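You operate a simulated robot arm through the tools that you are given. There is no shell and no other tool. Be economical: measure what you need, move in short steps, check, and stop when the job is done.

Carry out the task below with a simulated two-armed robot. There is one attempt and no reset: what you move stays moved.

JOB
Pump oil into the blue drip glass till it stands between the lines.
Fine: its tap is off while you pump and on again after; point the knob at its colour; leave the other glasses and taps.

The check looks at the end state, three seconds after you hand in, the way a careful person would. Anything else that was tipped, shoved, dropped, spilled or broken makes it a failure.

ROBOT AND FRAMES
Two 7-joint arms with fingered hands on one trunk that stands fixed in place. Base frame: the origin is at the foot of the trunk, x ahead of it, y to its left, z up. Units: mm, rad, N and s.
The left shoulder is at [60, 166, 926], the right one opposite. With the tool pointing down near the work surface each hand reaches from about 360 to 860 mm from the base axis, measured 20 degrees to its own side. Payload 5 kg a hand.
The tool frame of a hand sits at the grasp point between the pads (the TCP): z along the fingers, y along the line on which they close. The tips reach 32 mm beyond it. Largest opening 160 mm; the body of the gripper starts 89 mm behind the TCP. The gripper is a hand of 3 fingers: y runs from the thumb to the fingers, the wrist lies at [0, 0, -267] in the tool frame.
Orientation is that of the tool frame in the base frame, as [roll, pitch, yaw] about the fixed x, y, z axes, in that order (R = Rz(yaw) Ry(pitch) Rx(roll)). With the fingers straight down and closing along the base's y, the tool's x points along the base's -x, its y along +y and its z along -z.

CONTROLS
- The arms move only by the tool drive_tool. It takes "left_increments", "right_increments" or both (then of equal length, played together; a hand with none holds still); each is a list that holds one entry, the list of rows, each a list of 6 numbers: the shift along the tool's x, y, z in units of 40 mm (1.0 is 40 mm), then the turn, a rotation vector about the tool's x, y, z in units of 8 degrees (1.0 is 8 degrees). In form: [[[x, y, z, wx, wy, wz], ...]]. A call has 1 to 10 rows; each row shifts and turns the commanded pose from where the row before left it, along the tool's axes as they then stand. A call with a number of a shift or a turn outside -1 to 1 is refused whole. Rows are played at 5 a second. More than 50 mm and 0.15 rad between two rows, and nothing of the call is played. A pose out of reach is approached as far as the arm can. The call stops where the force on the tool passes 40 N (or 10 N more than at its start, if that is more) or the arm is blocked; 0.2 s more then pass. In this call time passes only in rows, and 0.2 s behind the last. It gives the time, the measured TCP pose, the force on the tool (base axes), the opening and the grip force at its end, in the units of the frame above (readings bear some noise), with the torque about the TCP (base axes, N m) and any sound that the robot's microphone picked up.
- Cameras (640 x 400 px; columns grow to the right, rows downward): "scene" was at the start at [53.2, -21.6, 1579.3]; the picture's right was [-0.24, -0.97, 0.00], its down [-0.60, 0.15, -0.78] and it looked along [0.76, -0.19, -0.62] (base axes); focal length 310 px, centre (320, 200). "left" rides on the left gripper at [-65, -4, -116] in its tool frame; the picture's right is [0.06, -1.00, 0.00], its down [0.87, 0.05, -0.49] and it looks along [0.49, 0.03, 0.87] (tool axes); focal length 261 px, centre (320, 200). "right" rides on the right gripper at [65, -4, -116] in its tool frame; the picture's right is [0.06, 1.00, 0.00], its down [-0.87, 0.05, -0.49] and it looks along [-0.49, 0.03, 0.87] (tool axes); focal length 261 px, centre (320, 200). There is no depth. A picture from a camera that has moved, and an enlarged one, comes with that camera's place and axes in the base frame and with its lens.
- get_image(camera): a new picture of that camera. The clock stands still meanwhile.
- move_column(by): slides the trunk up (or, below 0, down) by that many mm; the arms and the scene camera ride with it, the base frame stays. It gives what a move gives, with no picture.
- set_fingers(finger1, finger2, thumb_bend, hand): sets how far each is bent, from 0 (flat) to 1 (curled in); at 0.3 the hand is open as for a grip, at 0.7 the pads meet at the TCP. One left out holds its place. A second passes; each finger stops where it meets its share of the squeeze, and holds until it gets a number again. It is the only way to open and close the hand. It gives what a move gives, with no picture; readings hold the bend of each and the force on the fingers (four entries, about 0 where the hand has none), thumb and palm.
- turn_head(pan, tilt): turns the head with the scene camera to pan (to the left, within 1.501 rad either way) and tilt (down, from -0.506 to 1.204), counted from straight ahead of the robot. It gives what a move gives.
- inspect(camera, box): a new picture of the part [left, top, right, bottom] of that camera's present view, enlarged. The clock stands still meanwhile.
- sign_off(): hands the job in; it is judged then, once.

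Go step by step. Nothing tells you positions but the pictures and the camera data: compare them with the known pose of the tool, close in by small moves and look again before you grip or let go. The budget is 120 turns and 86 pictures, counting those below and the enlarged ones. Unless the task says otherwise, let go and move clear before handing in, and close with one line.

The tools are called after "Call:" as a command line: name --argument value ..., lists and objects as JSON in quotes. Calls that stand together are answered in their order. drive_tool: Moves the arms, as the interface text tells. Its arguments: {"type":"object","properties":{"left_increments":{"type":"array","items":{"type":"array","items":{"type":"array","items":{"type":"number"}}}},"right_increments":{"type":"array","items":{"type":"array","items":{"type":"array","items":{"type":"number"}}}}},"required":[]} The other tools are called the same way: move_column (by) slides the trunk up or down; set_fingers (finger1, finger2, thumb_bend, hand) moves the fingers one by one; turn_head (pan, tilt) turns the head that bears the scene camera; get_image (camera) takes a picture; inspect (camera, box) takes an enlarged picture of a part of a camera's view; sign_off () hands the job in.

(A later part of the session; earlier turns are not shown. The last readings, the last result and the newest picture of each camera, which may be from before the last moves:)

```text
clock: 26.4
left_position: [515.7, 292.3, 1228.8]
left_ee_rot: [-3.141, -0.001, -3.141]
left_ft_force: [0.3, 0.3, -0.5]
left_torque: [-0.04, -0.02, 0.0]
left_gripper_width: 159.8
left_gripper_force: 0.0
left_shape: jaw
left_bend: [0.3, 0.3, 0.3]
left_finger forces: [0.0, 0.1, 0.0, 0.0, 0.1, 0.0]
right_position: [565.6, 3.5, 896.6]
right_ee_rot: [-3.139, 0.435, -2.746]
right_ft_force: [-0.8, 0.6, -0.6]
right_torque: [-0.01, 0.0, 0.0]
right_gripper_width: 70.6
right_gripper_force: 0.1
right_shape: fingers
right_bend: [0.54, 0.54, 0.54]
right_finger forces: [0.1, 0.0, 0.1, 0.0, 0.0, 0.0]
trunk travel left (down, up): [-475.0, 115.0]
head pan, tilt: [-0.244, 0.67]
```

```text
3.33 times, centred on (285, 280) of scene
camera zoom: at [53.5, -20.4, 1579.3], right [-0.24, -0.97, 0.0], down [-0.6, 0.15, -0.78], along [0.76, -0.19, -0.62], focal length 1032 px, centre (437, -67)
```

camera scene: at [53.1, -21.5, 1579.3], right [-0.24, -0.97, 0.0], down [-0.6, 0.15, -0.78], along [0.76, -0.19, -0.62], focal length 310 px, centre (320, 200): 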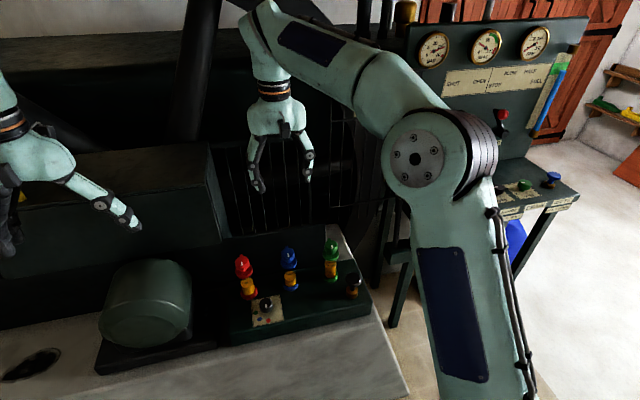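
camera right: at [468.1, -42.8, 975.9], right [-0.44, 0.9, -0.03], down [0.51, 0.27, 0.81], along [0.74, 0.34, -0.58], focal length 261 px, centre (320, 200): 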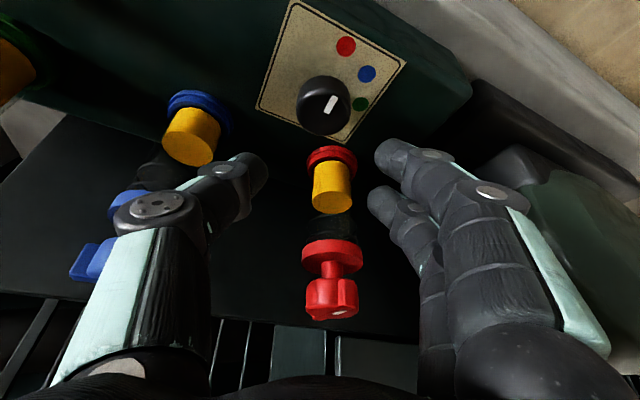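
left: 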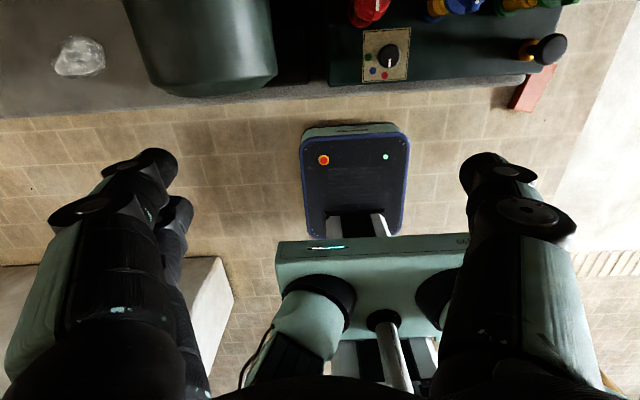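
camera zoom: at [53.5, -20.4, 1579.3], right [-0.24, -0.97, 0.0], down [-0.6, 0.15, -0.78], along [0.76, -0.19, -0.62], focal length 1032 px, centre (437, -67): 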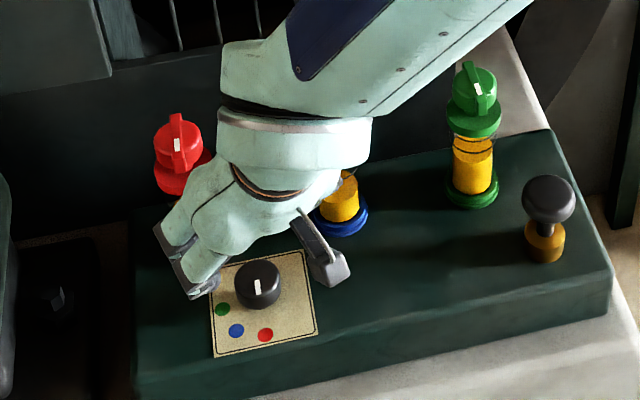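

Knob confirmed at (569,4). Descending to about z 838 around it.

Call:
drive_tool --right_increments '[[[0.27, -0.01, 0.68, 0, 0, 0], [0.27, -0.01, 0.68, 0, 0, 0]]]'

Call:
get_image --camera "right"

Call:
inspect --camera "scene" --box '[235, 260, 305, 330]'

```text
clock: 27.0
left_position: [515.2, 294.7, 1228.8]
left_ee_rot: [-3.141, 0.001, -3.139]
left_ft_force: [-1.0, 0.6, 0.0]
left_torque: [-0.04, -0.02, 0.03]
left_gripper_width: 159.9
left_gripper_force: 0.0
left_shape: jaw
left_bend: [0.3, 0.3, 0.3]
left_finger forces: [0.1, 0.0, 0.0, 0.0, 0.0, 0.1]
right_position: [567.8, 5.7, 840.7]
right_ee_rot: [-3.141, 0.435, -2.744]
right_ft_force: [-0.2, 1.2, 1.1]
right_torque: [-0.07, 0.0, 0.0]
right_gripper_width: 71.3
right_gripper_force: 0.1
right_shape: fingers
right_bend: [0.54, 0.54, 0.54]
right_finger forces: [0.0, 0.0, 0.1, 0.0, 0.0, 0.0]
trunk travel left (down, up): [-475.0, 115.0]
head pan, tilt: [-0.244, 0.67]
```

```text
55 pictures are left
camera right: at [469.1, -40.4, 918.8], right [-0.44, 0.9, -0.03], down [0.51, 0.28, 0.81], along [0.74, 0.34, -0.58], focal length 261 px, centre (320, 200)
```

right: 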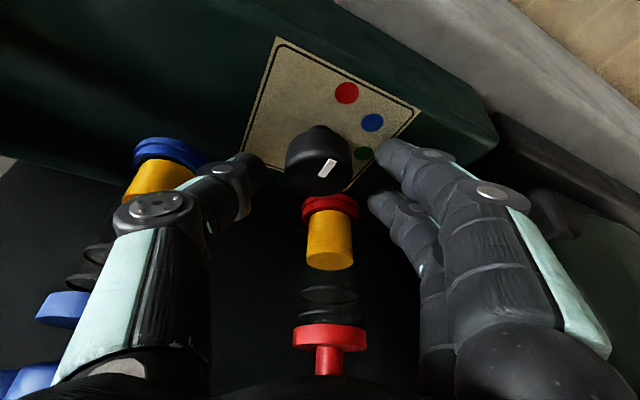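

```text
5.71 times, centred on (270, 295) of scene
camera zoom: at [52.2, -18.5, 1579.5], right [-0.24, -0.97, 0.0], down [-0.6, 0.15, -0.78], along [0.76, -0.19, -0.62], focal length 1769 px, centre (606, -343)
```

zoom: 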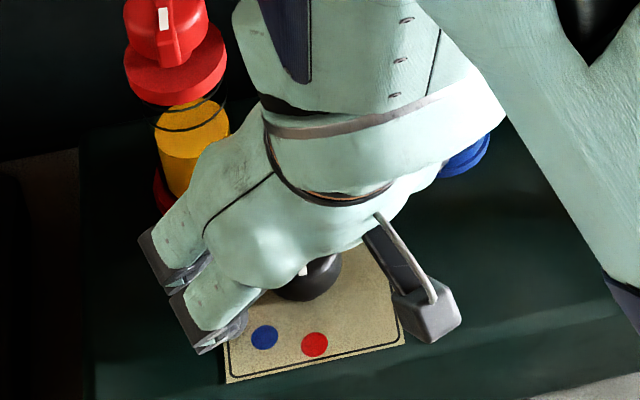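

Call:
drive_tool --right_increments '[[[0.07, -0.04, 0.14, 0, 0, 0]]]'

Call:
set_fingers --hand "right" --finger1 0.74 --finger2 0.74 --thumb_bend 0.74

Call:
get_image --camera "right"

```text
clock: 27.4
left_position: [513.3, 292.8, 1229.6]
left_ee_rot: [3.141, 0.002, 3.141]
left_ft_force: [-0.6, 0.2, 0.5]
left_torque: [-0.03, -0.05, 0.0]
left_gripper_width: 159.9
left_gripper_force: 0.0
left_shape: jaw
left_bend: [0.3, 0.3, 0.3]
left_finger forces: [0.1, 0.1, 0.0, 0.0, 0.0, 0.0]
right_position: [568.3, 3.4, 834.7]
right_ee_rot: [3.141, 0.439, -2.746]
right_ft_force: [-1.6, -0.7, 15.5]
right_torque: [0.55, 0.34, 0.06]
right_gripper_width: 70.0
right_gripper_force: 7.4
right_shape: fingers
right_bend: [0.56, 0.54, 0.54]
right_finger forces: [15.5, 0.1, 0.0, 0.1, 0.1, 0.1]
trunk travel left (down, up): [-475.0, 115.0]
head pan, tilt: [-0.244, 0.67]
```

```text
clock: 28.4
left_position: [515.9, 292.1, 1228.9]
left_ee_rot: [3.141, 0.001, 3.142]
left_ft_force: [-0.2, 0.1, -0.6]
left_torque: [-0.01, 0.0, 0.03]
left_gripper_width: 159.9
left_gripper_force: 0.0
left_shape: jaw
left_bend: [0.3, 0.3, 0.3]
left_finger forces: [0.0, 0.0, 0.0, 0.0, 0.0, 0.0]
right_position: [569.3, 1.7, 833.2]
right_ee_rot: [3.14, 0.434, -2.747]
right_ft_force: [7.5, 2.2, -7.6]
right_torque: [0.0, -0.08, -0.07]
right_gripper_width: 37.7
right_gripper_force: 16.6
right_shape: fingers
right_bend: [0.67, 0.7, 0.67]
right_finger forces: [11.5, 7.3, 0.0, 0.1, 14.9, 0.1]
trunk travel left (down, up): [-475.0, 115.0]
head pan, tilt: [-0.244, 0.67]
```

```text
53 pictures are left
camera right: at [471.6, -44.0, 911.3], right [-0.44, 0.9, -0.03], down [0.52, 0.27, 0.81], along [0.74, 0.34, -0.58], focal length 261 px, centre (320, 200)
```

right: 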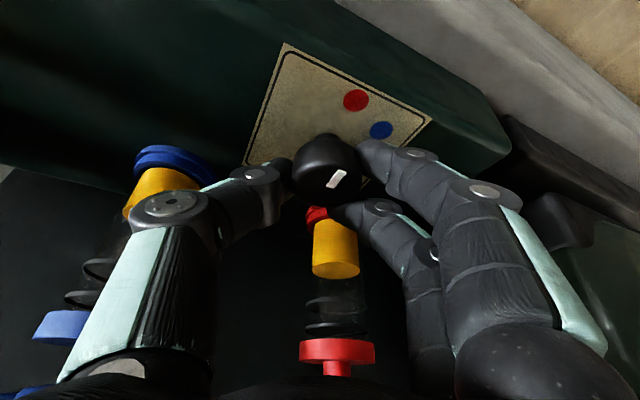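

Gripped on three sides. Turning clockwise about the vertical axis.

Call:
drive_tool --right_increments '[[[0, 0, 0, 0.238, 0, 0.51], [0, 0, 0, 0.238, 0, 0.51], [0, 0, 0, 0.238, 0, 0.51], [0, 0, 0, 0.238, 0, 0.51], [0, 0, 0, 0.238, 0, 0.51], [0, 0, 0, 0.238, 0, 0.51], [0, 0, 0, 0.238, 0, 0.51], [0, 0, 0, 0.238, 0, 0.51]]]'

Call:
get_image --camera "right"

```text
clock: 30.2
left_position: [514.0, 291.5, 1229.3]
left_ee_rot: [3.141, 0.0, -3.141]
left_ft_force: [0.6, -0.1, 0.2]
left_torque: [0.03, 0.03, -0.01]
left_gripper_width: 160.0
left_gripper_force: 0.0
left_shape: jaw
left_bend: [0.3, 0.3, 0.3]
left_finger forces: [0.1, 0.1, 0.1, 0.0, 0.0, 0.1]
right_position: [570.5, 2.2, 832.1]
right_ee_rot: [3.14, 0.434, 2.906]
right_ft_force: [-10.1, -3.8, -8.5]
right_torque: [-0.25, 0.32, 0.04]
right_gripper_width: 37.3
right_gripper_force: 15.2
right_shape: fingers
right_bend: [0.67, 0.72, 0.68]
right_finger forces: [10.3, 4.7, 0.0, 0.0, 15.5, 0.0]
trunk travel left (down, up): [-475.0, 115.0]
head pan, tilt: [-0.244, 0.67]
```

```text
52 pictures are left
camera right: at [464.2, 22.6, 911.5], right [0.18, 0.98, -0.03], down [0.58, -0.08, 0.81], along [0.8, -0.16, -0.58], focal length 261 px, centre (320, 200)
```

right: 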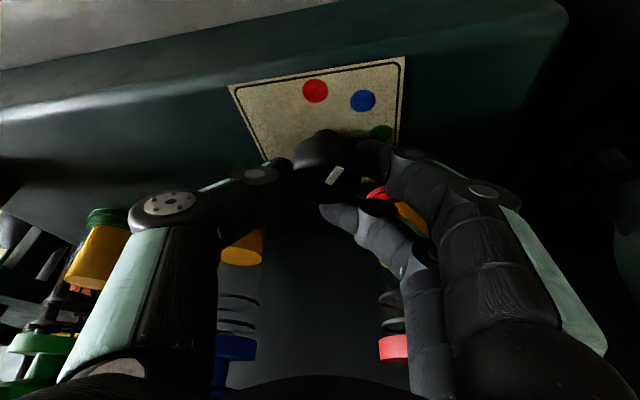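

The knob follows; the mark is about 39° round. Adding about 6° more, then releasing to check.

Call:
drive_tool --right_increments '[[[0, 0, 0, 0.17, 0, 0.36], [0, 0, 0, 0.17, 0, 0.36]]]'

Call:
set_fingers --hand "right" --finger1 0.54 --finger2 0.54 --thumb_bend 0.54

Call:
inspect --camera "right" --box '[220, 50, 420, 210]'

```text
clock: 30.8
left_position: [514.2, 291.4, 1227.9]
left_ee_rot: [-3.142, 0.001, 3.14]
left_ft_force: [-0.2, -0.3, 0.6]
left_torque: [0.02, 0.02, 0.02]
left_gripper_width: 160.1
left_gripper_force: 0.1
left_shape: jaw
left_bend: [0.3, 0.3, 0.3]
left_finger forces: [0.1, 0.0, 0.1, 0.0, 0.1, 0.0]
right_position: [570.2, 2.2, 832.9]
right_ee_rot: [-3.14, 0.435, 2.796]
right_ft_force: [-7.8, -6.9, -12.8]
right_torque: [-0.24, 0.31, 0.04]
right_gripper_width: 37.2
right_gripper_force: 15.4
right_shape: fingers
right_bend: [0.67, 0.72, 0.67]
right_finger forces: [10.5, 4.4, 0.0, 0.0, 16.3, 0.1]
trunk travel left (down, up): [-475.0, 115.0]
head pan, tilt: [-0.244, 0.67]
```

```text
clock: 31.8
left_position: [515.2, 291.7, 1229.0]
left_ee_rot: [3.142, 0.0, 3.141]
left_ft_force: [0.5, -0.1, -0.1]
left_torque: [0.02, 0.02, -0.01]
left_gripper_width: 159.8
left_gripper_force: 0.1
left_shape: jaw
left_bend: [0.3, 0.3, 0.3]
left_finger forces: [0.0, 0.0, 0.1, 0.0, 0.0, 0.0]
right_position: [571.1, 4.0, 834.7]
right_ee_rot: [3.14, 0.438, 2.796]
right_ft_force: [2.2, 0.4, 16.3]
right_torque: [0.7, -0.36, -0.14]
right_gripper_width: 72.4
right_gripper_force: 8.0
right_shape: fingers
right_bend: [0.55, 0.55, 0.54]
right_finger forces: [15.5, 1.0, 0.0, 0.0, 0.0, 0.0]
trunk travel left (down, up): [-475.0, 115.0]
head pan, tilt: [-0.244, 0.67]
```

```text
2.50 times, centred on (320, 130) of right
camera zoom: at [467.9, 35.5, 913.6], right [0.28, 0.96, -0.02], down [0.56, -0.15, 0.81], along [0.78, -0.24, -0.58], focal length 652 px, centre (320, 375)
```

zoom: 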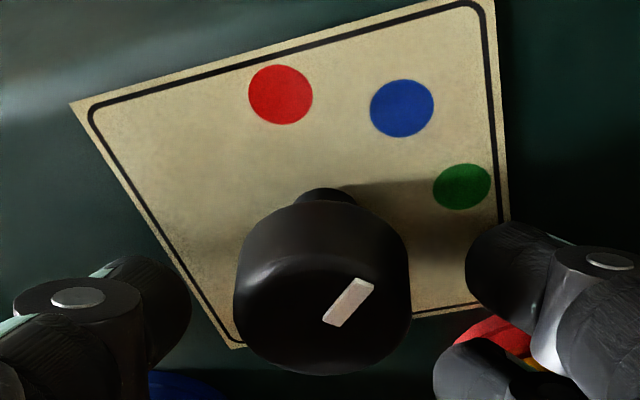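

The mark now points at the blue dot (≈47°, dot at ≈46°). Lifting straight up, squaring the hand, then a check picture.

Call:
drive_tool --right_increments '[[[-0.41, 0, -0.9, 0, 0, 0], [-0.41, 0, -0.9, 0, 0, 0], [-0.41, 0, -0.9, 0, 0, 0], [-0.41, 0, -0.9, 0, 0, 0], [-0.41, 0, -0.9, 0, 0, 0], [-0.41, 0, -0.9, 0, 0, 0]]]'

Call:
drive_tool --right_increments '[[[0, 0, 0, 0, 1, 0], [0, 0, 0, 0, 1, 0], [0, 0, 0, 0, 1, 0], [0, 0, 0, 0, 0.12, 0], [0, 0, 0, 0, 0, -0.83], [0, 0, 0, 0, 0, -0.83], [0, 0, 0, 0, 0, -0.82]]]'

Call:
drive_tool --right_increments '[[[0, -0.9, 0, 0, 0, 0], [0, -0.9, 0, 0, 0, 0], [0, -0.9, 0, 0, 0, 0], [0, -0.9, 0, 0, 0, 0], [0, -0.9, 0, 0, 0, 0], [0, -0.9, 0, 0, 0, 0], [0, -0.9, 0, 0, 0, 0]]]'

Call:
get_image --camera "right"

Call:
inspect --camera "scene" --box '[220, 220, 380, 340]'

```text
clock: 33.2
left_position: [515.1, 291.8, 1230.2]
left_ee_rot: [3.141, 0.0, -3.141]
left_ft_force: [0.2, -0.3, -0.1]
left_torque: [0.0, -0.05, 0.01]
left_gripper_width: 159.7
left_gripper_force: 0.1
left_shape: jaw
left_bend: [0.3, 0.3, 0.3]
left_finger forces: [0.0, 0.0, 0.0, 0.1, 0.1, 0.0]
right_position: [567.5, 3.7, 1069.2]
right_ee_rot: [-3.141, 0.434, 2.798]
right_ft_force: [0.6, 0.4, -0.3]
right_torque: [0.01, -0.01, -0.01]
right_gripper_width: 71.1
right_gripper_force: 0.2
right_shape: fingers
right_bend: [0.54, 0.54, 0.54]
right_finger forces: [0.0, 0.1, 0.1, 0.1, 0.1, 0.1]
trunk travel left (down, up): [-475.0, 115.0]
head pan, tilt: [-0.244, 0.67]
```

```text
clock: 34.8
left_position: [514.3, 291.4, 1229.2]
left_ee_rot: [3.141, 0.0, 3.141]
left_ft_force: [0.2, -0.1, -0.6]
left_torque: [-0.01, -0.01, -0.01]
left_gripper_width: 159.9
left_gripper_force: 0.0
left_shape: jaw
left_bend: [0.3, 0.3, 0.3]
left_finger forces: [0.0, 0.0, 0.0, 0.0, 0.0, 0.1]
right_position: [569.7, 3.8, 1069.5]
right_ee_rot: [3.14, 0.001, -3.138]
right_ft_force: [-0.2, 0.6, -0.3]
right_torque: [0.0, -0.02, 0.0]
right_gripper_width: 70.9
right_gripper_force: 0.0
right_shape: fingers
right_bend: [0.54, 0.54, 0.54]
right_finger forces: [0.0, 0.0, 0.1, 0.0, 0.1, 0.0]
trunk travel left (down, up): [-475.0, 115.0]
head pan, tilt: [-0.244, 0.67]
```

```text
clock: 36.4
left_position: [514.5, 289.7, 1228.8]
left_ee_rot: [-3.141, 0.001, -3.141]
left_ft_force: [0.3, -0.1, 0.4]
left_torque: [0.04, 0.01, 0.01]
left_gripper_width: 160.1
left_gripper_force: 0.0
left_shape: jaw
left_bend: [0.3, 0.3, 0.3]
left_finger forces: [0.0, 0.0, 0.1, 0.1, 0.1, 0.1]
right_position: [567.7, -248.8, 1069.1]
right_ee_rot: [3.141, 0.001, -3.139]
right_ft_force: [0.9, -0.1, 0.1]
right_torque: [-0.02, -0.01, 0.03]
right_gripper_width: 70.9
right_gripper_force: 0.1
right_shape: fingers
right_bend: [0.54, 0.54, 0.54]
right_finger forces: [0.0, 0.1, 0.0, 0.0, 0.0, 0.1]
trunk travel left (down, up): [-475.0, 115.0]
head pan, tilt: [-0.244, 0.67]
```

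```text
50 pictures are left
camera right: at [504.1, -253.8, 1186.2], right [-0.06, 1.0, 0.0], down [0.87, 0.06, 0.49], along [0.49, 0.03, -0.87], focal length 261 px, centre (320, 200)
```

right: 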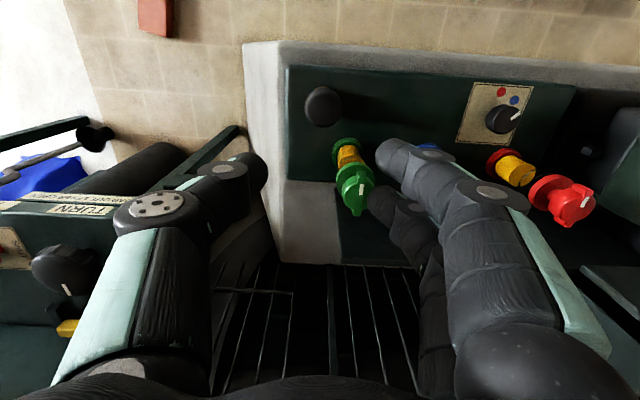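

```text
3.33 times, centred on (300, 280) of scene
camera zoom: at [53.1, -22.3, 1579.3], right [-0.24, -0.97, 0.0], down [-0.6, 0.15, -0.78], along [0.76, -0.19, -0.62], focal length 1032 px, centre (387, -67)
```

zoom: 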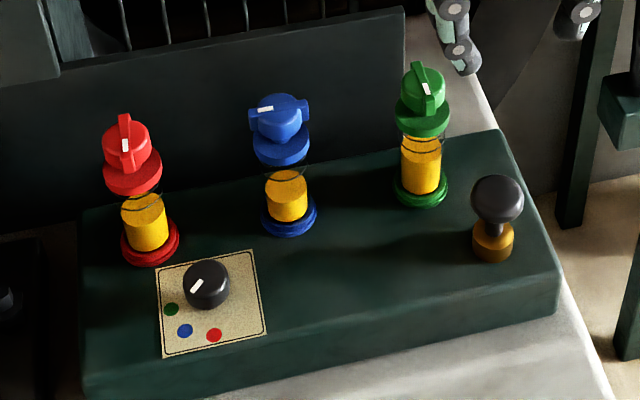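

Knob and tap are right. Now closing the fingers and going down above the pump knob (≈561,−247).

Call:
set_fingers --hand "right" --finger1 0.7 --finger2 0.7 --thumb_bend 0.7

Call:
drive_tool --right_increments '[[[0.15, 0.05, 0.76, 0, 0, 0], [0, 0, 0.76, 0, 0, 0], [0, 0, 0.76, 0, 0, 0], [0, 0, 0.76, 0, 0, 0], [0, 0, 0.76, 0, 0, 0]]]'

Call:
get_image --camera "right"

Call:
inspect --camera "scene" --box '[310, 200, 390, 300]'

```text
clock: 37.4
left_position: [514.9, 291.5, 1229.5]
left_ee_rot: [3.141, -0.001, -3.142]
left_ft_force: [0.2, -0.4, 0.4]
left_torque: [-0.02, -0.02, 0.0]
left_gripper_width: 159.8
left_gripper_force: 0.1
left_shape: jaw
left_bend: [0.3, 0.3, 0.3]
left_finger forces: [0.0, 0.0, 0.0, 0.0, 0.1, 0.1]
right_position: [569.2, -247.2, 1068.5]
right_ee_rot: [-3.141, -0.001, -3.139]
right_ft_force: [0.5, 0.0, -0.7]
right_torque: [0.07, -0.04, -0.01]
right_gripper_width: 12.8
right_gripper_force: 0.0
right_shape: fingers
right_bend: [0.7, 0.7, 0.7]
right_finger forces: [0.0, 0.0, 0.1, 0.0, 0.0, 0.0]
trunk travel left (down, up): [-475.0, 115.0]
head pan, tilt: [-0.244, 0.67]
```

```text
clock: 38.6
left_position: [515.9, 291.7, 1228.5]
left_ee_rot: [3.14, -0.001, -3.142]
left_ft_force: [0.7, 0.2, -0.1]
left_torque: [0.0, 0.01, 0.03]
left_gripper_width: 159.9
left_gripper_force: 0.0
left_shape: jaw
left_bend: [0.3, 0.3, 0.3]
left_finger forces: [0.1, 0.0, 0.0, 0.1, 0.1, 0.0]
right_position: [565.6, -245.1, 918.1]
right_ee_rot: [3.141, 0.0, -3.138]
right_ft_force: [0.1, -0.1, -0.7]
right_torque: [0.02, -0.02, 0.02]
right_gripper_width: 12.9
right_gripper_force: 0.0
right_shape: fingers
right_bend: [0.7, 0.7, 0.7]
right_finger forces: [0.0, 0.0, 0.1, 0.0, 0.0, 0.0]
trunk travel left (down, up): [-475.0, 115.0]
head pan, tilt: [-0.244, 0.67]
```

```text
48 pictures are left
camera right: at [500.8, -250.0, 1035.3], right [-0.06, 1.0, 0.0], down [0.87, 0.06, 0.49], along [0.49, 0.03, -0.87], focal length 261 px, centre (320, 200)
```

right: 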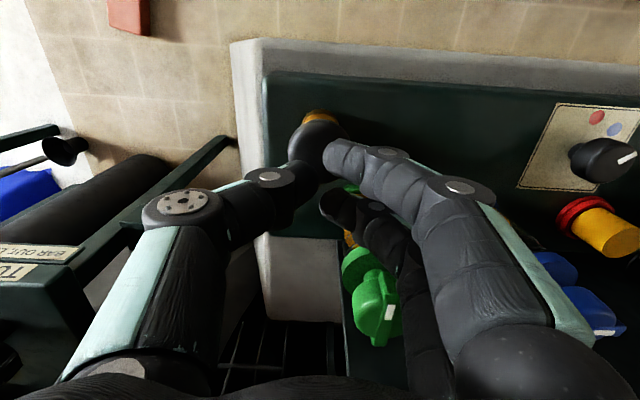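

```text
4.00 times, centred on (350, 250) of scene
camera zoom: at [53.7, -21.4, 1579.3], right [-0.24, -0.97, 0.0], down [-0.6, 0.15, -0.78], along [0.76, -0.19, -0.62], focal length 1239 px, centre (200, 0)
```

zoom: 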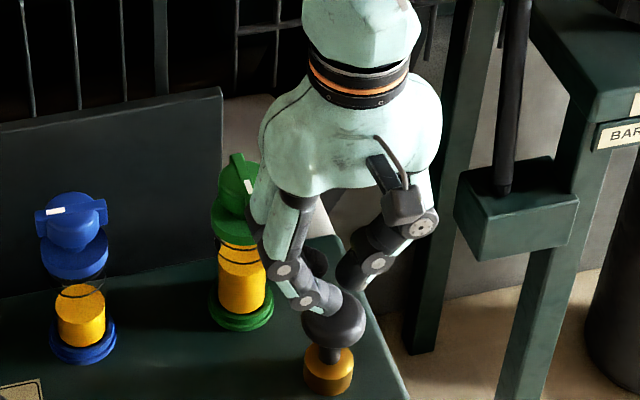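

Pressing down slowly, watching the force.

Call:
drive_tool --right_increments '[[[0.1, 0, 0.25, 0, 0, 0], [0, 0, 0.2, 0, 0, 0], [0, 0, 0.2, 0, 0, 0], [0, 0, 0.1, 0, 0, 0]]]'

Call:
inspect --camera "scene" --box '[270, 220, 380, 310]'

```text
clock: 39.6
left_position: [514.7, 291.6, 1228.4]
left_ee_rot: [3.141, -0.001, 3.14]
left_ft_force: [0.6, -0.4, 0.5]
left_torque: [0.03, 0.02, 0.0]
left_gripper_width: 159.9
left_gripper_force: 0.0
left_shape: jaw
left_bend: [0.3, 0.3, 0.3]
left_finger forces: [0.0, 0.0, 0.0, 0.0, 0.1, 0.1]
right_position: [559.4, -246.4, 887.8]
right_ee_rot: [3.141, 0.0, -3.139]
right_ft_force: [-0.4, 0.7, 2.9]
right_torque: [0.01, -0.01, 0.02]
right_gripper_width: 12.0
right_gripper_force: 1.1
right_shape: fingers
right_bend: [0.7, 0.7, 0.7]
right_finger forces: [0.4, 0.7, 0.1, 0.0, 1.4, 0.0]
trunk travel left (down, up): [-475.0, 115.0]
head pan, tilt: [-0.244, 0.67]
```

```text
4.44 times, centred on (325, 265) of scene
camera zoom: at [53.1, -21.2, 1579.4], right [-0.24, -0.97, 0.0], down [-0.6, 0.15, -0.78], along [0.76, -0.19, -0.62], focal length 1376 px, centre (298, -89)
```

zoom: 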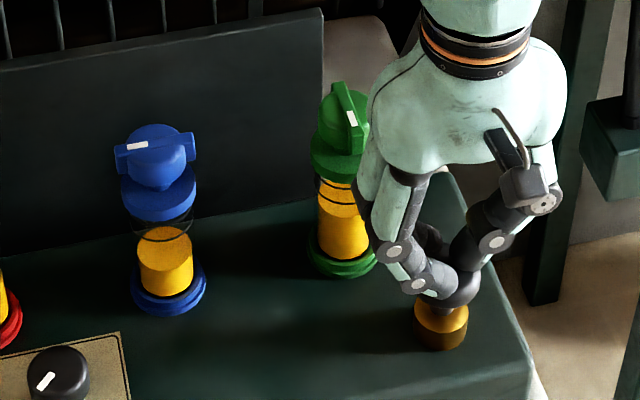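

Call:
drive_tool --right_increments '[[[0, 0, 0.1, 0, 0, 0], [0, 0, 0.1, 0, 0, 0], [0, 0, 0.1, 0, 0, 0], [0, 0, 0.1, 0, 0, 0], [0, 0, 0.1, 0, 0, 0], [0, 0, 0.1, 0, 0, 0]]]'

Call:
inspect --camera "scene" --box '[270, 220, 380, 310]'

```text
clock: 40.9
left_position: [513.2, 291.4, 1228.4]
left_ee_rot: [-3.141, 0.003, 3.141]
left_ft_force: [0.0, 0.0, 0.5]
left_torque: [0.04, -0.01, -0.02]
left_gripper_width: 160.0
left_gripper_force: 0.1
left_shape: jaw
left_bend: [0.3, 0.3, 0.3]
left_finger forces: [0.0, 0.0, 0.0, 0.1, 0.1, 0.1]
right_position: [562.6, -246.0, 873.7]
right_ee_rot: [-3.141, 0.01, -3.141]
right_ft_force: [-6.5, -1.7, 25.4]
right_torque: [-0.18, 0.44, 0.0]
right_gripper_width: 10.3
right_gripper_force: 12.4
right_shape: fingers
right_bend: [0.71, 0.71, 0.71]
right_finger forces: [5.2, 4.0, 0.0, 0.1, 15.5, 0.1]
trunk travel left (down, up): [-475.0, 115.0]
head pan, tilt: [-0.244, 0.67]
stopped in row 6 (right hand): the force on the tool passed its limit at 44 N (the readings are from after the stop); the commanded pose is now the measured one
```

```text
4.44 times, centred on (325, 265) of scene
camera zoom: at [51.3, -21.0, 1579.6], right [-0.24, -0.97, 0.0], down [-0.6, 0.15, -0.78], along [0.76, -0.19, -0.62], focal length 1376 px, centre (298, -89)
```

zoom: 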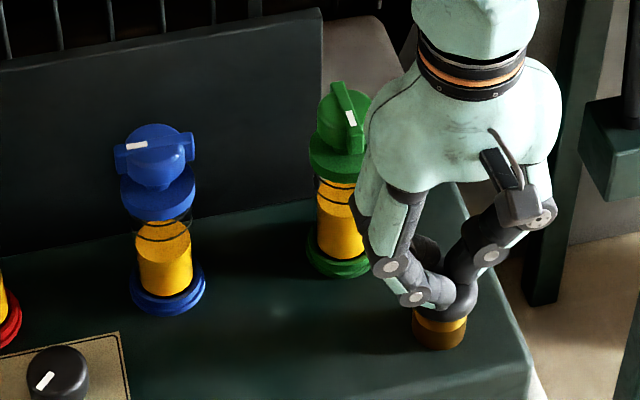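

One stroke bottomed out and the blue level rose visibly. Checking the glass close up.

Call:
inspect --camera "scene" --box '[276, 260, 306, 296]'

```text
11.11 times, centred on (291, 278) of scene
camera zoom: at [51.3, -21.0, 1579.6], right [-0.24, -0.97, 0.0], down [-0.6, 0.15, -0.78], along [0.76, -0.19, -0.62], focal length 3440 px, centre (642, -667)
```

zoom: 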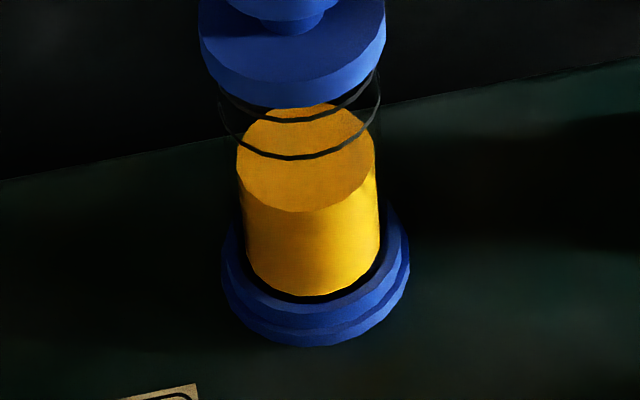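

The surface is still about 24 mm below the lower line; a stroke gives about 8 mm. Doing two more strokes.

Call:
drive_tool --right_increments '[[[0, 0, -0.3, 0, 0, 0], [0, 0, -0.25, 0, 0, 0], [0, 0, 0, 0, 0, 0], [0, 0, 0.1, 0, 0, 0], [0, 0, 0.1, 0, 0, 0], [0, 0, 0.1, 0, 0, 0], [0, 0, 0.1, 0, 0, 0], [0, 0, 0.1, 0, 0, 0]]]'

Call:
inspect --camera "scene" --box '[276, 260, 306, 296]'

```text
clock: 42.7
left_position: [515.0, 292.2, 1229.2]
left_ee_rot: [-3.141, 0.001, 3.141]
left_ft_force: [1.0, 0.3, -0.2]
left_torque: [-0.01, -0.03, 0.0]
left_gripper_width: 159.8
left_gripper_force: 0.1
left_shape: jaw
left_bend: [0.3, 0.3, 0.3]
left_finger forces: [0.1, 0.0, 0.0, 0.0, 0.0, 0.1]
right_position: [560.9, -245.5, 874.6]
right_ee_rot: [3.141, 0.007, -3.141]
right_ft_force: [-1.7, 0.5, 7.6]
right_torque: [-0.01, 0.06, -0.02]
right_gripper_width: 11.2
right_gripper_force: 4.1
right_shape: fingers
right_bend: [0.7, 0.7, 0.71]
right_finger forces: [2.1, 1.2, 0.1, 0.0, 4.8, 0.0]
trunk travel left (down, up): [-475.0, 115.0]
head pan, tilt: [-0.244, 0.67]
```

```text
11.11 times, centred on (291, 278) of scene
camera zoom: at [52.3, -21.0, 1579.5], right [-0.24, -0.97, 0.0], down [-0.6, 0.15, -0.78], along [0.76, -0.19, -0.62], focal length 3440 px, centre (642, -667)
```

zoom: 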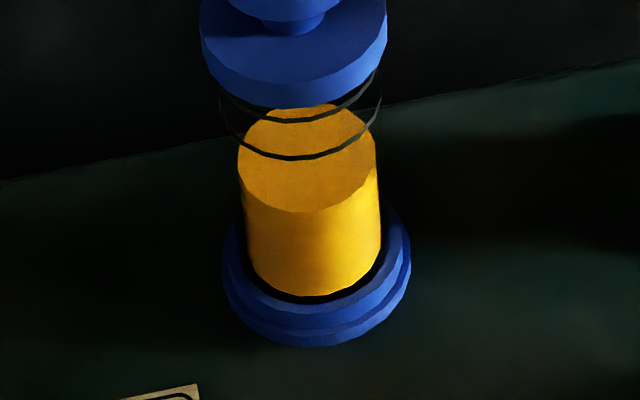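

No change yet; the stroke counts only when bottomed. Pressing a few mm further.

Call:
drive_tool --right_increments '[[[0, 0, 0.08, 0, 0, 0], [0, 0, 0.05, 0, 0, 0], [0, 0, 0.05, 0, 0, 0]]]'

Call:
inspect --camera "scene" --box '[276, 260, 306, 296]'

```text
clock: 43.3
left_position: [513.7, 292.2, 1230.1]
left_ee_rot: [3.141, 0.002, 3.14]
left_ft_force: [0.3, 0.0, 1.3]
left_torque: [0.02, 0.0, -0.03]
left_gripper_width: 159.7
left_gripper_force: 0.0
left_shape: jaw
left_bend: [0.3, 0.3, 0.3]
left_finger forces: [0.0, 0.0, 0.0, 0.0, 0.1, 0.1]
right_position: [562.5, -245.2, 872.6]
right_ee_rot: [3.141, 0.014, -3.142]
right_ft_force: [-4.5, -2.3, 26.3]
right_torque: [-0.21, 0.17, 0.02]
right_gripper_width: 9.5
right_gripper_force: 13.0
right_shape: fingers
right_bend: [0.71, 0.71, 0.71]
right_finger forces: [5.2, 3.6, 0.0, 0.1, 17.2, 0.1]
trunk travel left (down, up): [-475.0, 115.0]
head pan, tilt: [-0.244, 0.67]
stopped in row 2 (right hand): the force on the tool passed its limit at 43 N (the readings are from after the stop); the commanded pose is now the measured one
```

```text
11.11 times, centred on (291, 278) of scene
camera zoom: at [51.4, -20.9, 1579.5], right [-0.24, -0.97, 0.0], down [-0.6, 0.15, -0.78], along [0.76, -0.19, -0.62], focal length 3440 px, centre (642, -667)
```

zoom: 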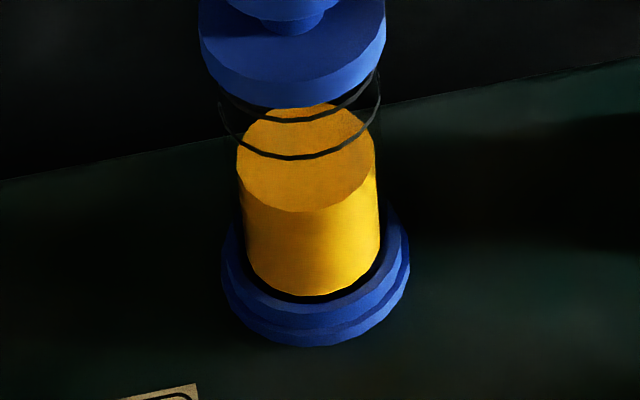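

No rise: perhaps the plunger did not come back up. Lifting to look at it.

Call:
drive_tool --right_increments '[[[0, 0, -0.5, 0, 0, 0], [0, 0, -0.5, 0, 0, 0], [0, 0, -0.5, 0, 0, 0]]]'

Call:
inspect --camera "scene" --box '[310, 240, 390, 300]'

```text
clock: 44.1
left_position: [513.8, 292.0, 1228.9]
left_ee_rot: [3.141, 0.0, 3.141]
left_ft_force: [-0.5, 0.2, -0.1]
left_torque: [0.0, -0.02, -0.01]
left_gripper_width: 160.0
left_gripper_force: 0.0
left_shape: jaw
left_bend: [0.3, 0.3, 0.3]
left_finger forces: [0.0, 0.0, 0.1, 0.1, 0.0, 0.0]
right_position: [559.8, -244.9, 929.4]
right_ee_rot: [-3.141, 0.007, 3.141]
right_ft_force: [0.3, -0.1, -0.5]
right_torque: [0.01, 0.03, 0.03]
right_gripper_width: 11.8
right_gripper_force: 0.1
right_shape: fingers
right_bend: [0.7, 0.7, 0.7]
right_finger forces: [0.1, 0.0, 0.0, 0.1, 0.0, 0.0]
trunk travel left (down, up): [-475.0, 115.0]
head pan, tilt: [-0.244, 0.67]
```

```text
6.67 times, centred on (350, 270) of scene
camera zoom: at [52.7, -21.1, 1579.2], right [-0.24, -0.97, 0.0], down [-0.6, 0.15, -0.78], along [0.76, -0.19, -0.62], focal length 2064 px, centre (120, -267)
```

zoom: 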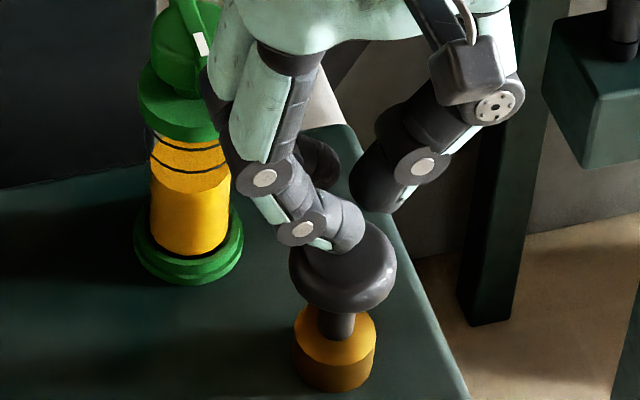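

The plunger springs back up, apparently slowly. Doing a full slower stroke.

Call:
drive_tool --right_increments '[[[0, 0, 0.5, 0, 0, 0], [0, 0, 0.45, 0, 0, 0], [0, 0, 0.1, 0, 0, 0], [0, 0, 0.1, 0, 0, 0], [0, 0, 0.1, 0, 0, 0], [0, 0, 0.1, 0, 0, 0], [0, 0, 0.06, 0, 0, 0], [0, 0, 0.06, 0, 0, 0]]]'

Call:
inspect --camera "scene" --box '[276, 260, 306, 296]'

```text
clock: 45.9
left_position: [512.6, 291.8, 1230.1]
left_ee_rot: [3.141, 0.002, -3.141]
left_ft_force: [0.5, -0.1, 0.3]
left_torque: [-0.01, -0.03, 0.01]
left_gripper_width: 160.1
left_gripper_force: 0.1
left_shape: jaw
left_bend: [0.3, 0.3, 0.3]
left_finger forces: [0.0, 0.1, 0.0, 0.0, 0.1, 0.0]
right_position: [563.3, -244.6, 872.6]
right_ee_rot: [-3.142, 0.012, -3.141]
right_ft_force: [-4.5, -3.5, 25.1]
right_torque: [-0.24, 0.27, -0.01]
right_gripper_width: 11.3
right_gripper_force: 12.8
right_shape: fingers
right_bend: [0.7, 0.7, 0.7]
right_finger forces: [5.0, 3.0, 0.0, 0.0, 17.8, 0.0]
trunk travel left (down, up): [-475.0, 115.0]
head pan, tilt: [-0.244, 0.67]
```

```text
11.11 times, centred on (291, 278) of scene
camera zoom: at [51.0, -20.8, 1579.8], right [-0.24, -0.97, 0.0], down [-0.6, 0.15, -0.78], along [0.76, -0.19, -0.62], focal length 3440 px, centre (642, -667)
```

zoom: 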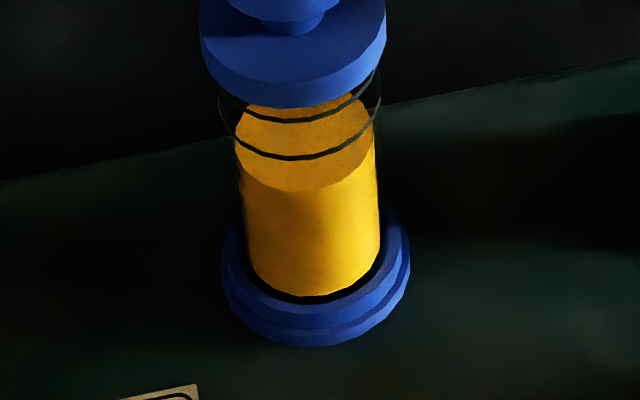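

One full stroke gave 8 mm again. About three more are needed for mid-band. Next stroke.

Call:
drive_tool --right_increments '[[[0, 0, -0.7, 0, 0, 0], [0, 0, -0.7, 0, 0, 0], [0, 0, 0, 0, 0, 0], [0, 0, 0.92, 0, 0, 0], [0, 0, 0.1, 0, 0, 0], [0, 0, 0.1, 0, 0, 0], [0, 0, 0.1, 0, 0, 0], [0, 0, 0.1, 0, 0, 0], [0, 0, 0.05, 0, 0, 0], [0, 0, 0.05, 0, 0, 0]]]'

Call:
inspect --camera "scene" --box '[276, 260, 306, 296]'

```text
clock: 48.1
left_position: [512.7, 293.3, 1229.3]
left_ee_rot: [3.141, 0.002, 3.141]
left_ft_force: [0.5, -0.3, 0.6]
left_torque: [-0.01, -0.03, 0.01]
left_gripper_width: 160.3
left_gripper_force: 0.1
left_shape: jaw
left_bend: [0.3, 0.3, 0.3]
left_finger forces: [0.0, 0.1, 0.1, 0.0, 0.0, 0.0]
right_position: [563.1, -245.0, 874.1]
right_ee_rot: [-3.139, 0.014, 3.141]
right_ft_force: [-0.8, -5.6, 31.0]
right_torque: [-0.37, 0.17, 0.02]
right_gripper_width: 11.3
right_gripper_force: 15.3
right_shape: fingers
right_bend: [0.7, 0.7, 0.7]
right_finger forces: [5.5, 2.8, 0.0, 0.0, 22.5, 0.1]
trunk travel left (down, up): [-475.0, 115.0]
head pan, tilt: [-0.244, 0.67]
```

```text
11.11 times, centred on (291, 278) of scene
camera zoom: at [51.1, -20.8, 1579.9], right [-0.24, -0.97, 0.0], down [-0.6, 0.15, -0.78], along [0.76, -0.19, -0.62], focal length 3440 px, centre (642, -667)
```

zoom: 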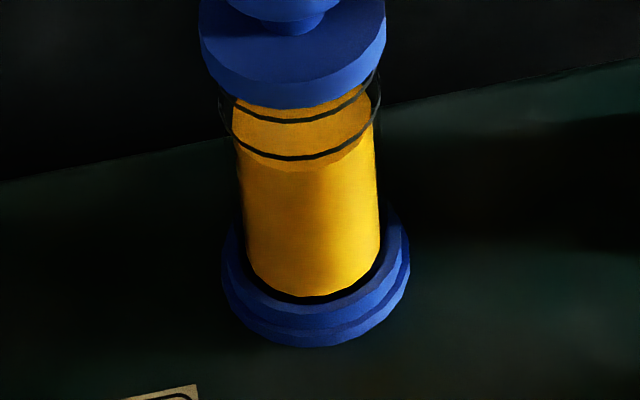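

Front edge of the surface now at row 172 (needs about 110–150). Same stroke again.

Call:
drive_tool --right_increments '[[[0, 0, -0.7, 0, 0, 0], [0, 0, -0.7, 0, 0, 0], [0, 0, 0, 0, 0, 0], [0, 0, 0.92, 0, 0, 0], [0, 0, 0.1, 0, 0, 0], [0, 0, 0.1, 0, 0, 0], [0, 0, 0.1, 0, 0, 0], [0, 0, 0.1, 0, 0, 0], [0, 0, 0.05, 0, 0, 0], [0, 0, 0.05, 0, 0, 0]]]'

Call:
inspect --camera "scene" --box '[276, 260, 306, 296]'

```text
clock: 50.3
left_position: [513.0, 291.9, 1230.5]
left_ee_rot: [-3.141, 0.003, 3.141]
left_ft_force: [0.3, 0.7, -0.5]
left_torque: [0.0, 0.01, 0.01]
left_gripper_width: 160.1
left_gripper_force: 0.1
left_shape: jaw
left_bend: [0.3, 0.3, 0.3]
left_finger forces: [0.0, 0.0, 0.0, 0.0, 0.0, 0.0]
right_position: [562.9, -244.6, 872.2]
right_ee_rot: [-3.141, 0.014, -3.14]
right_ft_force: [-4.7, -4.7, 32.1]
right_torque: [-0.41, 0.33, 0.0]
right_gripper_width: 10.6
right_gripper_force: 15.7
right_shape: fingers
right_bend: [0.71, 0.7, 0.7]
right_finger forces: [6.2, 3.8, 0.0, 0.0, 23.2, 0.0]
trunk travel left (down, up): [-475.0, 115.0]
head pan, tilt: [-0.244, 0.67]
```

```text
11.11 times, centred on (291, 278) of scene
camera zoom: at [50.5, -20.8, 1580.0], right [-0.24, -0.97, 0.0], down [-0.6, 0.15, -0.79], along [0.76, -0.19, -0.62], focal length 3440 px, centre (642, -667)
```

zoom: 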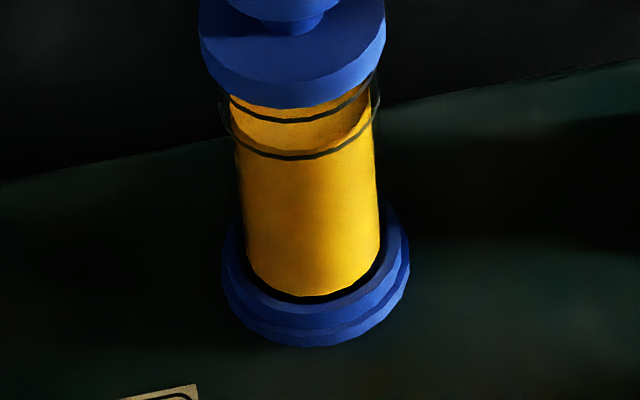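

Surface is now right about at the lower line. One more stroke should put it mid-way.

Call:
drive_tool --right_increments '[[[0, 0, -0.7, 0, 0, 0], [0, 0, -0.7, 0, 0, 0], [0, 0, 0, 0, 0, 0], [0, 0, 0.92, 0, 0, 0], [0, 0, 0.1, 0, 0, 0], [0, 0, 0.1, 0, 0, 0], [0, 0, 0.1, 0, 0, 0], [0, 0, 0.1, 0, 0, 0], [0, 0, 0.05, 0, 0, 0], [0, 0, 0.05, 0, 0, 0]]]'

Call:
inspect --camera "scene" --box '[276, 260, 306, 296]'

```text
clock: 52.5
left_position: [511.8, 293.2, 1229.0]
left_ee_rot: [3.142, 0.002, 3.142]
left_ft_force: [0.5, 0.4, -0.2]
left_torque: [-0.02, 0.0, 0.02]
left_gripper_width: 160.1
left_gripper_force: 0.2
left_shape: jaw
left_bend: [0.3, 0.3, 0.3]
left_finger forces: [0.0, 0.1, 0.1, 0.0, 0.0, 0.0]
right_position: [564.7, -245.8, 872.5]
right_ee_rot: [-3.139, 0.017, -3.141]
right_ft_force: [-1.5, -6.3, 37.6]
right_torque: [-0.47, 0.22, 0.04]
right_gripper_width: 12.4
right_gripper_force: 18.7
right_shape: fingers
right_bend: [0.71, 0.7, 0.7]
right_finger forces: [6.7, 3.9, 0.1, 0.1, 27.3, 0.0]
trunk travel left (down, up): [-475.0, 115.0]
head pan, tilt: [-0.244, 0.67]
```

```text
11.11 times, centred on (291, 278) of scene
camera zoom: at [50.6, -20.7, 1580.0], right [-0.24, -0.97, 0.0], down [-0.6, 0.15, -0.79], along [0.76, -0.19, -0.62], focal length 3440 px, centre (642, -667)
```

zoom: 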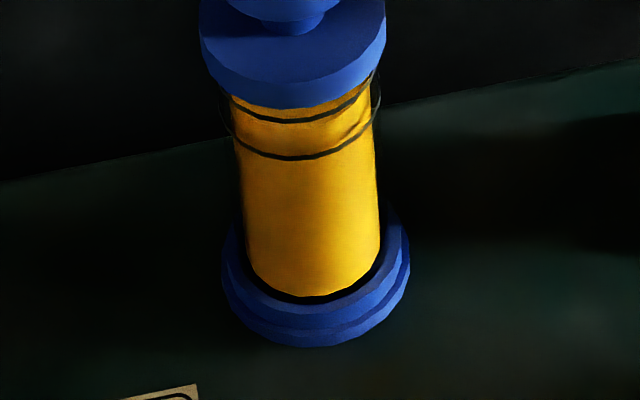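

It looks between the lines now. To be sure before reopening the tap, I'll lift off and take a low side view with the right hand's camera.

Call:
drive_tool --right_increments '[[[0, 0, -0.98, 0, 0, 0], [0, 0, -0.98, 0, 0, 0], [0, 0, -0.98, 0, 0, 0], [0, 0, -0.98, 0, 0, 0], [0, 0, -0.98, 0, 0, 0], [0, 0, 0, 0, -1, 0], [0, 0, 0, 0, -1, 0], [0, 0, 0, 0, -1, 0], [0, 0, 0, 0, -0.12, 0]]]'

Call:
drive_tool --right_increments '[[[0, 0.86, 0, 0, 0, 0], [0, 0.86, 0, 0, 0, 0], [0, 0.86, 0, 0, 0, 0], [0, 0.86, 0, 0, 0, 0], [0, 0.86, 0, 0, 0, 0], [0.53, 0, 0.9, 0, 0, 0], [0.53, 0, 0.9, 0, 0, 0], [0.53, 0, 0.9, 0, 0, 0], [0.53, 0, 0.9, 0, 0, 0], [0.53, 0, 0.9, 0, 0, 0]]]'

Call:
get_image --camera "right"

```text
clock: 54.5
left_position: [514.8, 290.6, 1227.8]
left_ee_rot: [3.14, 0.0, -3.141]
left_ft_force: [-0.4, 1.0, -0.9]
left_torque: [-0.02, 0.0, -0.01]
left_gripper_width: 159.9
left_gripper_force: 0.1
left_shape: jaw
left_bend: [0.3, 0.3, 0.3]
left_finger forces: [0.0, 0.0, 0.1, 0.0, 0.0, 0.0]
right_position: [562.0, -244.0, 1064.4]
right_ee_rot: [3.141, 0.446, -3.14]
right_ft_force: [0.5, 0.6, 0.5]
right_torque: [-0.01, -0.02, 0.0]
right_gripper_width: 12.1
right_gripper_force: 0.1
right_shape: fingers
right_bend: [0.7, 0.7, 0.7]
right_finger forces: [0.0, 0.0, 0.1, 0.1, 0.1, 0.0]
trunk travel left (down, up): [-475.0, 115.0]
head pan, tilt: [-0.244, 0.67]
```

```text
clock: 56.7
left_position: [515.4, 291.5, 1227.6]
left_ee_rot: [-3.14, 0.0, -3.142]
left_ft_force: [1.4, 0.5, 0.3]
left_torque: [0.05, -0.01, 0.0]
left_gripper_width: 160.1
left_gripper_force: 0.2
left_shape: jaw
left_bend: [0.3, 0.3, 0.3]
left_finger forces: [0.1, 0.0, 0.1, 0.1, 0.1, 0.1]
right_position: [540.0, -75.6, 855.3]
right_ee_rot: [-3.141, 0.442, -3.139]
right_ft_force: [0.2, -0.1, 0.7]
right_torque: [0.03, 0.0, -0.02]
right_gripper_width: 11.9
right_gripper_force: 0.1
right_shape: fingers
right_bend: [0.7, 0.7, 0.7]
right_finger forces: [0.0, 0.1, 0.0, 0.0, 0.1, 0.0]
trunk travel left (down, up): [-475.0, 115.0]
head pan, tilt: [-0.244, 0.67]
```

```text
36 pictures are left
camera right: at [431.1, -80.4, 933.1], right [-0.06, 1.0, -0.03], down [0.57, 0.06, 0.82], along [0.82, 0.03, -0.58], focal length 261 px, centre (320, 200)
```

right: 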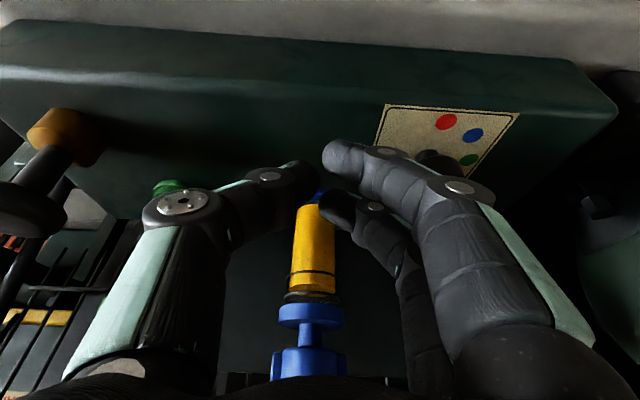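

Call:
inspect --camera "right" --box '[280, 250, 350, 320]'

```text
5.71 times, centred on (315, 285) of right
camera zoom: at [431.1, -80.4, 933.1], right [-0.06, 1.0, -0.03], down [0.57, 0.06, 0.82], along [0.82, 0.03, -0.58], focal length 1489 px, centre (349, -286)
```

zoom: 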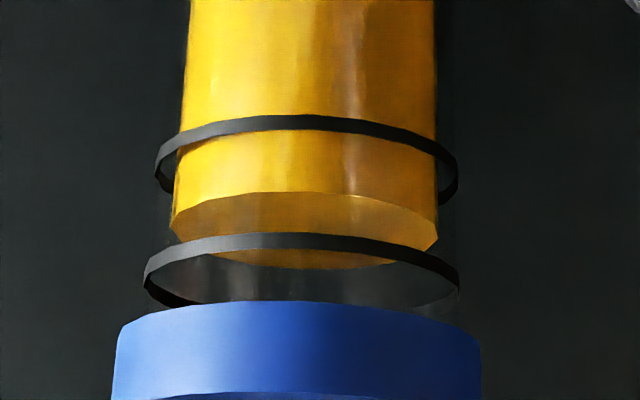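

Side view (upside down) shows the oil surface clearly between the two lines. Now back up and over the blue tap, squared to its bar, to turn it on again.

Call:
drive_tool --right_increments '[[[-0.42, 0, -0.9, 0, 0, 0], [-0.42, 0, -0.9, 0, 0, 0], [-0.42, 0, -0.9, 0, 0, 0], [-0.42, 0, -0.9, 0, 0, 0], [-0.42, 0, -0.9, 0, 0, 0], [-0.3, 0, -0.6, 0, 0, 0], [0, 0, 0, 0, 1, 0], [0, 0, 0, 0, 1, 0], [0, 0, 0, 0, 1, 0], [0, 0, 0, 0, 0.15, 0]]]'

Call:
drive_tool --right_increments '[[[-0.57, 0, 0, 0, 0, 0.6], [0, 0, 0, 0, 0, 1], [0, 0, 0, 0, 0, 1], [0, 0, 0, 0, 0, 1], [0, 0, 0, 0, 0, 1], [0, 0, 0, 0, 0, 1], [0, 0, 0, 0, 0, 1], [0, 0, 0, 0, 0, 1]]]'

Call:
set_fingers --hand "right" --finger1 0.52 --finger2 0.52 --thumb_bend 0.52

```text
clock: 58.9
left_position: [514.7, 291.7, 1228.8]
left_ee_rot: [-3.14, 0.0, 3.14]
left_ft_force: [-0.3, 0.5, -0.3]
left_torque: [0.01, 0.01, 0.0]
left_gripper_width: 159.7
left_gripper_force: 0.1
left_shape: jaw
left_bend: [0.3, 0.3, 0.3]
left_finger forces: [0.1, 0.0, 0.0, 0.1, 0.0, 0.0]
right_position: [541.1, -73.1, 1082.7]
right_ee_rot: [3.14, 0.003, -3.139]
right_ft_force: [0.3, -0.2, -0.4]
right_torque: [-0.03, 0.01, 0.01]
right_gripper_width: 12.2
right_gripper_force: 0.2
right_shape: fingers
right_bend: [0.7, 0.7, 0.7]
right_finger forces: [0.0, 0.1, 0.1, 0.0, 0.0, 0.1]
trunk travel left (down, up): [-475.0, 115.0]
head pan, tilt: [-0.244, 0.67]
```

```text
clock: 60.7
left_position: [514.2, 290.9, 1228.9]
left_ee_rot: [3.14, -0.001, -3.141]
left_ft_force: [-0.5, -0.2, 0.4]
left_torque: [0.0, 0.03, 0.0]
left_gripper_width: 159.8
left_gripper_force: 0.0
left_shape: jaw
left_bend: [0.3, 0.3, 0.3]
left_finger forces: [0.0, 0.1, 0.0, 0.0, 0.0, 0.1]
right_position: [564.7, -72.3, 1081.1]
right_ee_rot: [3.136, 0.002, 2.078]
right_ft_force: [0.2, 0.4, -0.2]
right_torque: [0.02, 0.02, 0.0]
right_gripper_width: 11.9
right_gripper_force: 0.0
right_shape: fingers
right_bend: [0.7, 0.7, 0.7]
right_finger forces: [0.1, 0.1, 0.1, 0.0, 0.0, 0.0]
trunk travel left (down, up): [-475.0, 115.0]
head pan, tilt: [-0.244, 0.67]
```

```text
clock: 61.7
left_position: [515.0, 291.4, 1228.5]
left_ee_rot: [3.141, -0.001, 3.14]
left_ft_force: [0.0, 0.3, -0.4]
left_torque: [-0.01, 0.02, 0.0]
left_gripper_width: 159.7
left_gripper_force: 0.0
left_shape: jaw
left_bend: [0.3, 0.3, 0.3]
left_finger forces: [0.1, 0.0, 0.0, 0.0, 0.0, 0.1]
right_position: [564.7, -72.3, 1082.7]
right_ee_rot: [3.139, 0.004, 2.079]
right_ft_force: [0.0, -0.3, 0.1]
right_torque: [-0.02, -0.01, 0.0]
right_gripper_width: 78.5
right_gripper_force: 0.1
right_shape: fingers
right_bend: [0.52, 0.52, 0.52]
right_finger forces: [0.0, 0.0, 0.0, 0.0, 0.0, 0.0]
trunk travel left (down, up): [-475.0, 115.0]
head pan, tilt: [-0.244, 0.67]
```

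Call:
drive_tool --right_increments '[[[0, 0, 0, 0, 0, 0.91], [0, 0, 0, 0, 0, 0.91], [0, 0, 0, 0, 0, 0.91], [0, 0, 0, 0, 0, 0.91], [-0.04, 0.85, 0, 0, 0, 0], [-0.04, 0.85, 0, 0, 0, 0], [0, 0, 0.8, 0, 0, 0], [0, 0, 0.6, 0, 0, 0]]]'

Call:
get_image --camera "right"

```text
clock: 63.5
left_position: [515.1, 291.4, 1227.8]
left_ee_rot: [-3.14, 0.0, 3.141]
left_ft_force: [0.4, 0.1, 0.1]
left_torque: [0.0, 0.0, -0.01]
left_gripper_width: 160.0
left_gripper_force: 0.1
left_shape: jaw
left_bend: [0.3, 0.3, 0.3]
left_finger forces: [0.0, 0.1, 0.1, 0.1, 0.1, 0.0]
right_position: [634.7, -77.3, 1026.2]
right_ee_rot: [3.135, 0.003, 1.573]
right_ft_force: [-0.1, -0.4, 0.2]
right_torque: [0.0, -0.01, 0.0]
right_gripper_width: 78.6
right_gripper_force: 0.0
right_shape: fingers
right_bend: [0.52, 0.52, 0.52]
right_finger forces: [0.1, 0.0, 0.0, 0.0, 0.1, 0.0]
trunk travel left (down, up): [-475.0, 115.0]
head pan, tilt: [-0.244, 0.67]
```

```text
34 pictures are left
camera right: at [629.4, -12.3, 1143.5], right [1.0, 0.06, 0.01], down [0.05, -0.87, 0.49], along [0.04, -0.49, -0.87], focal length 261 px, centre (320, 200)
```

right: 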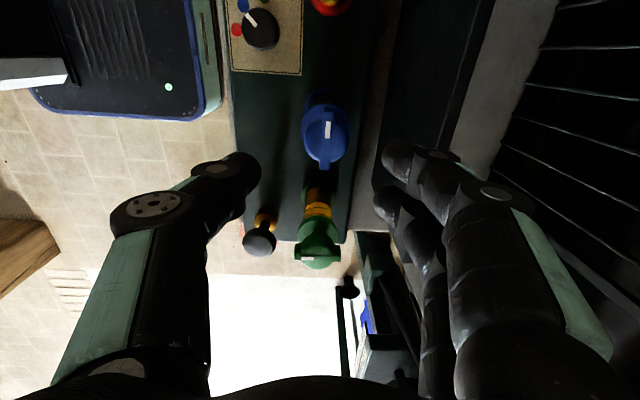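

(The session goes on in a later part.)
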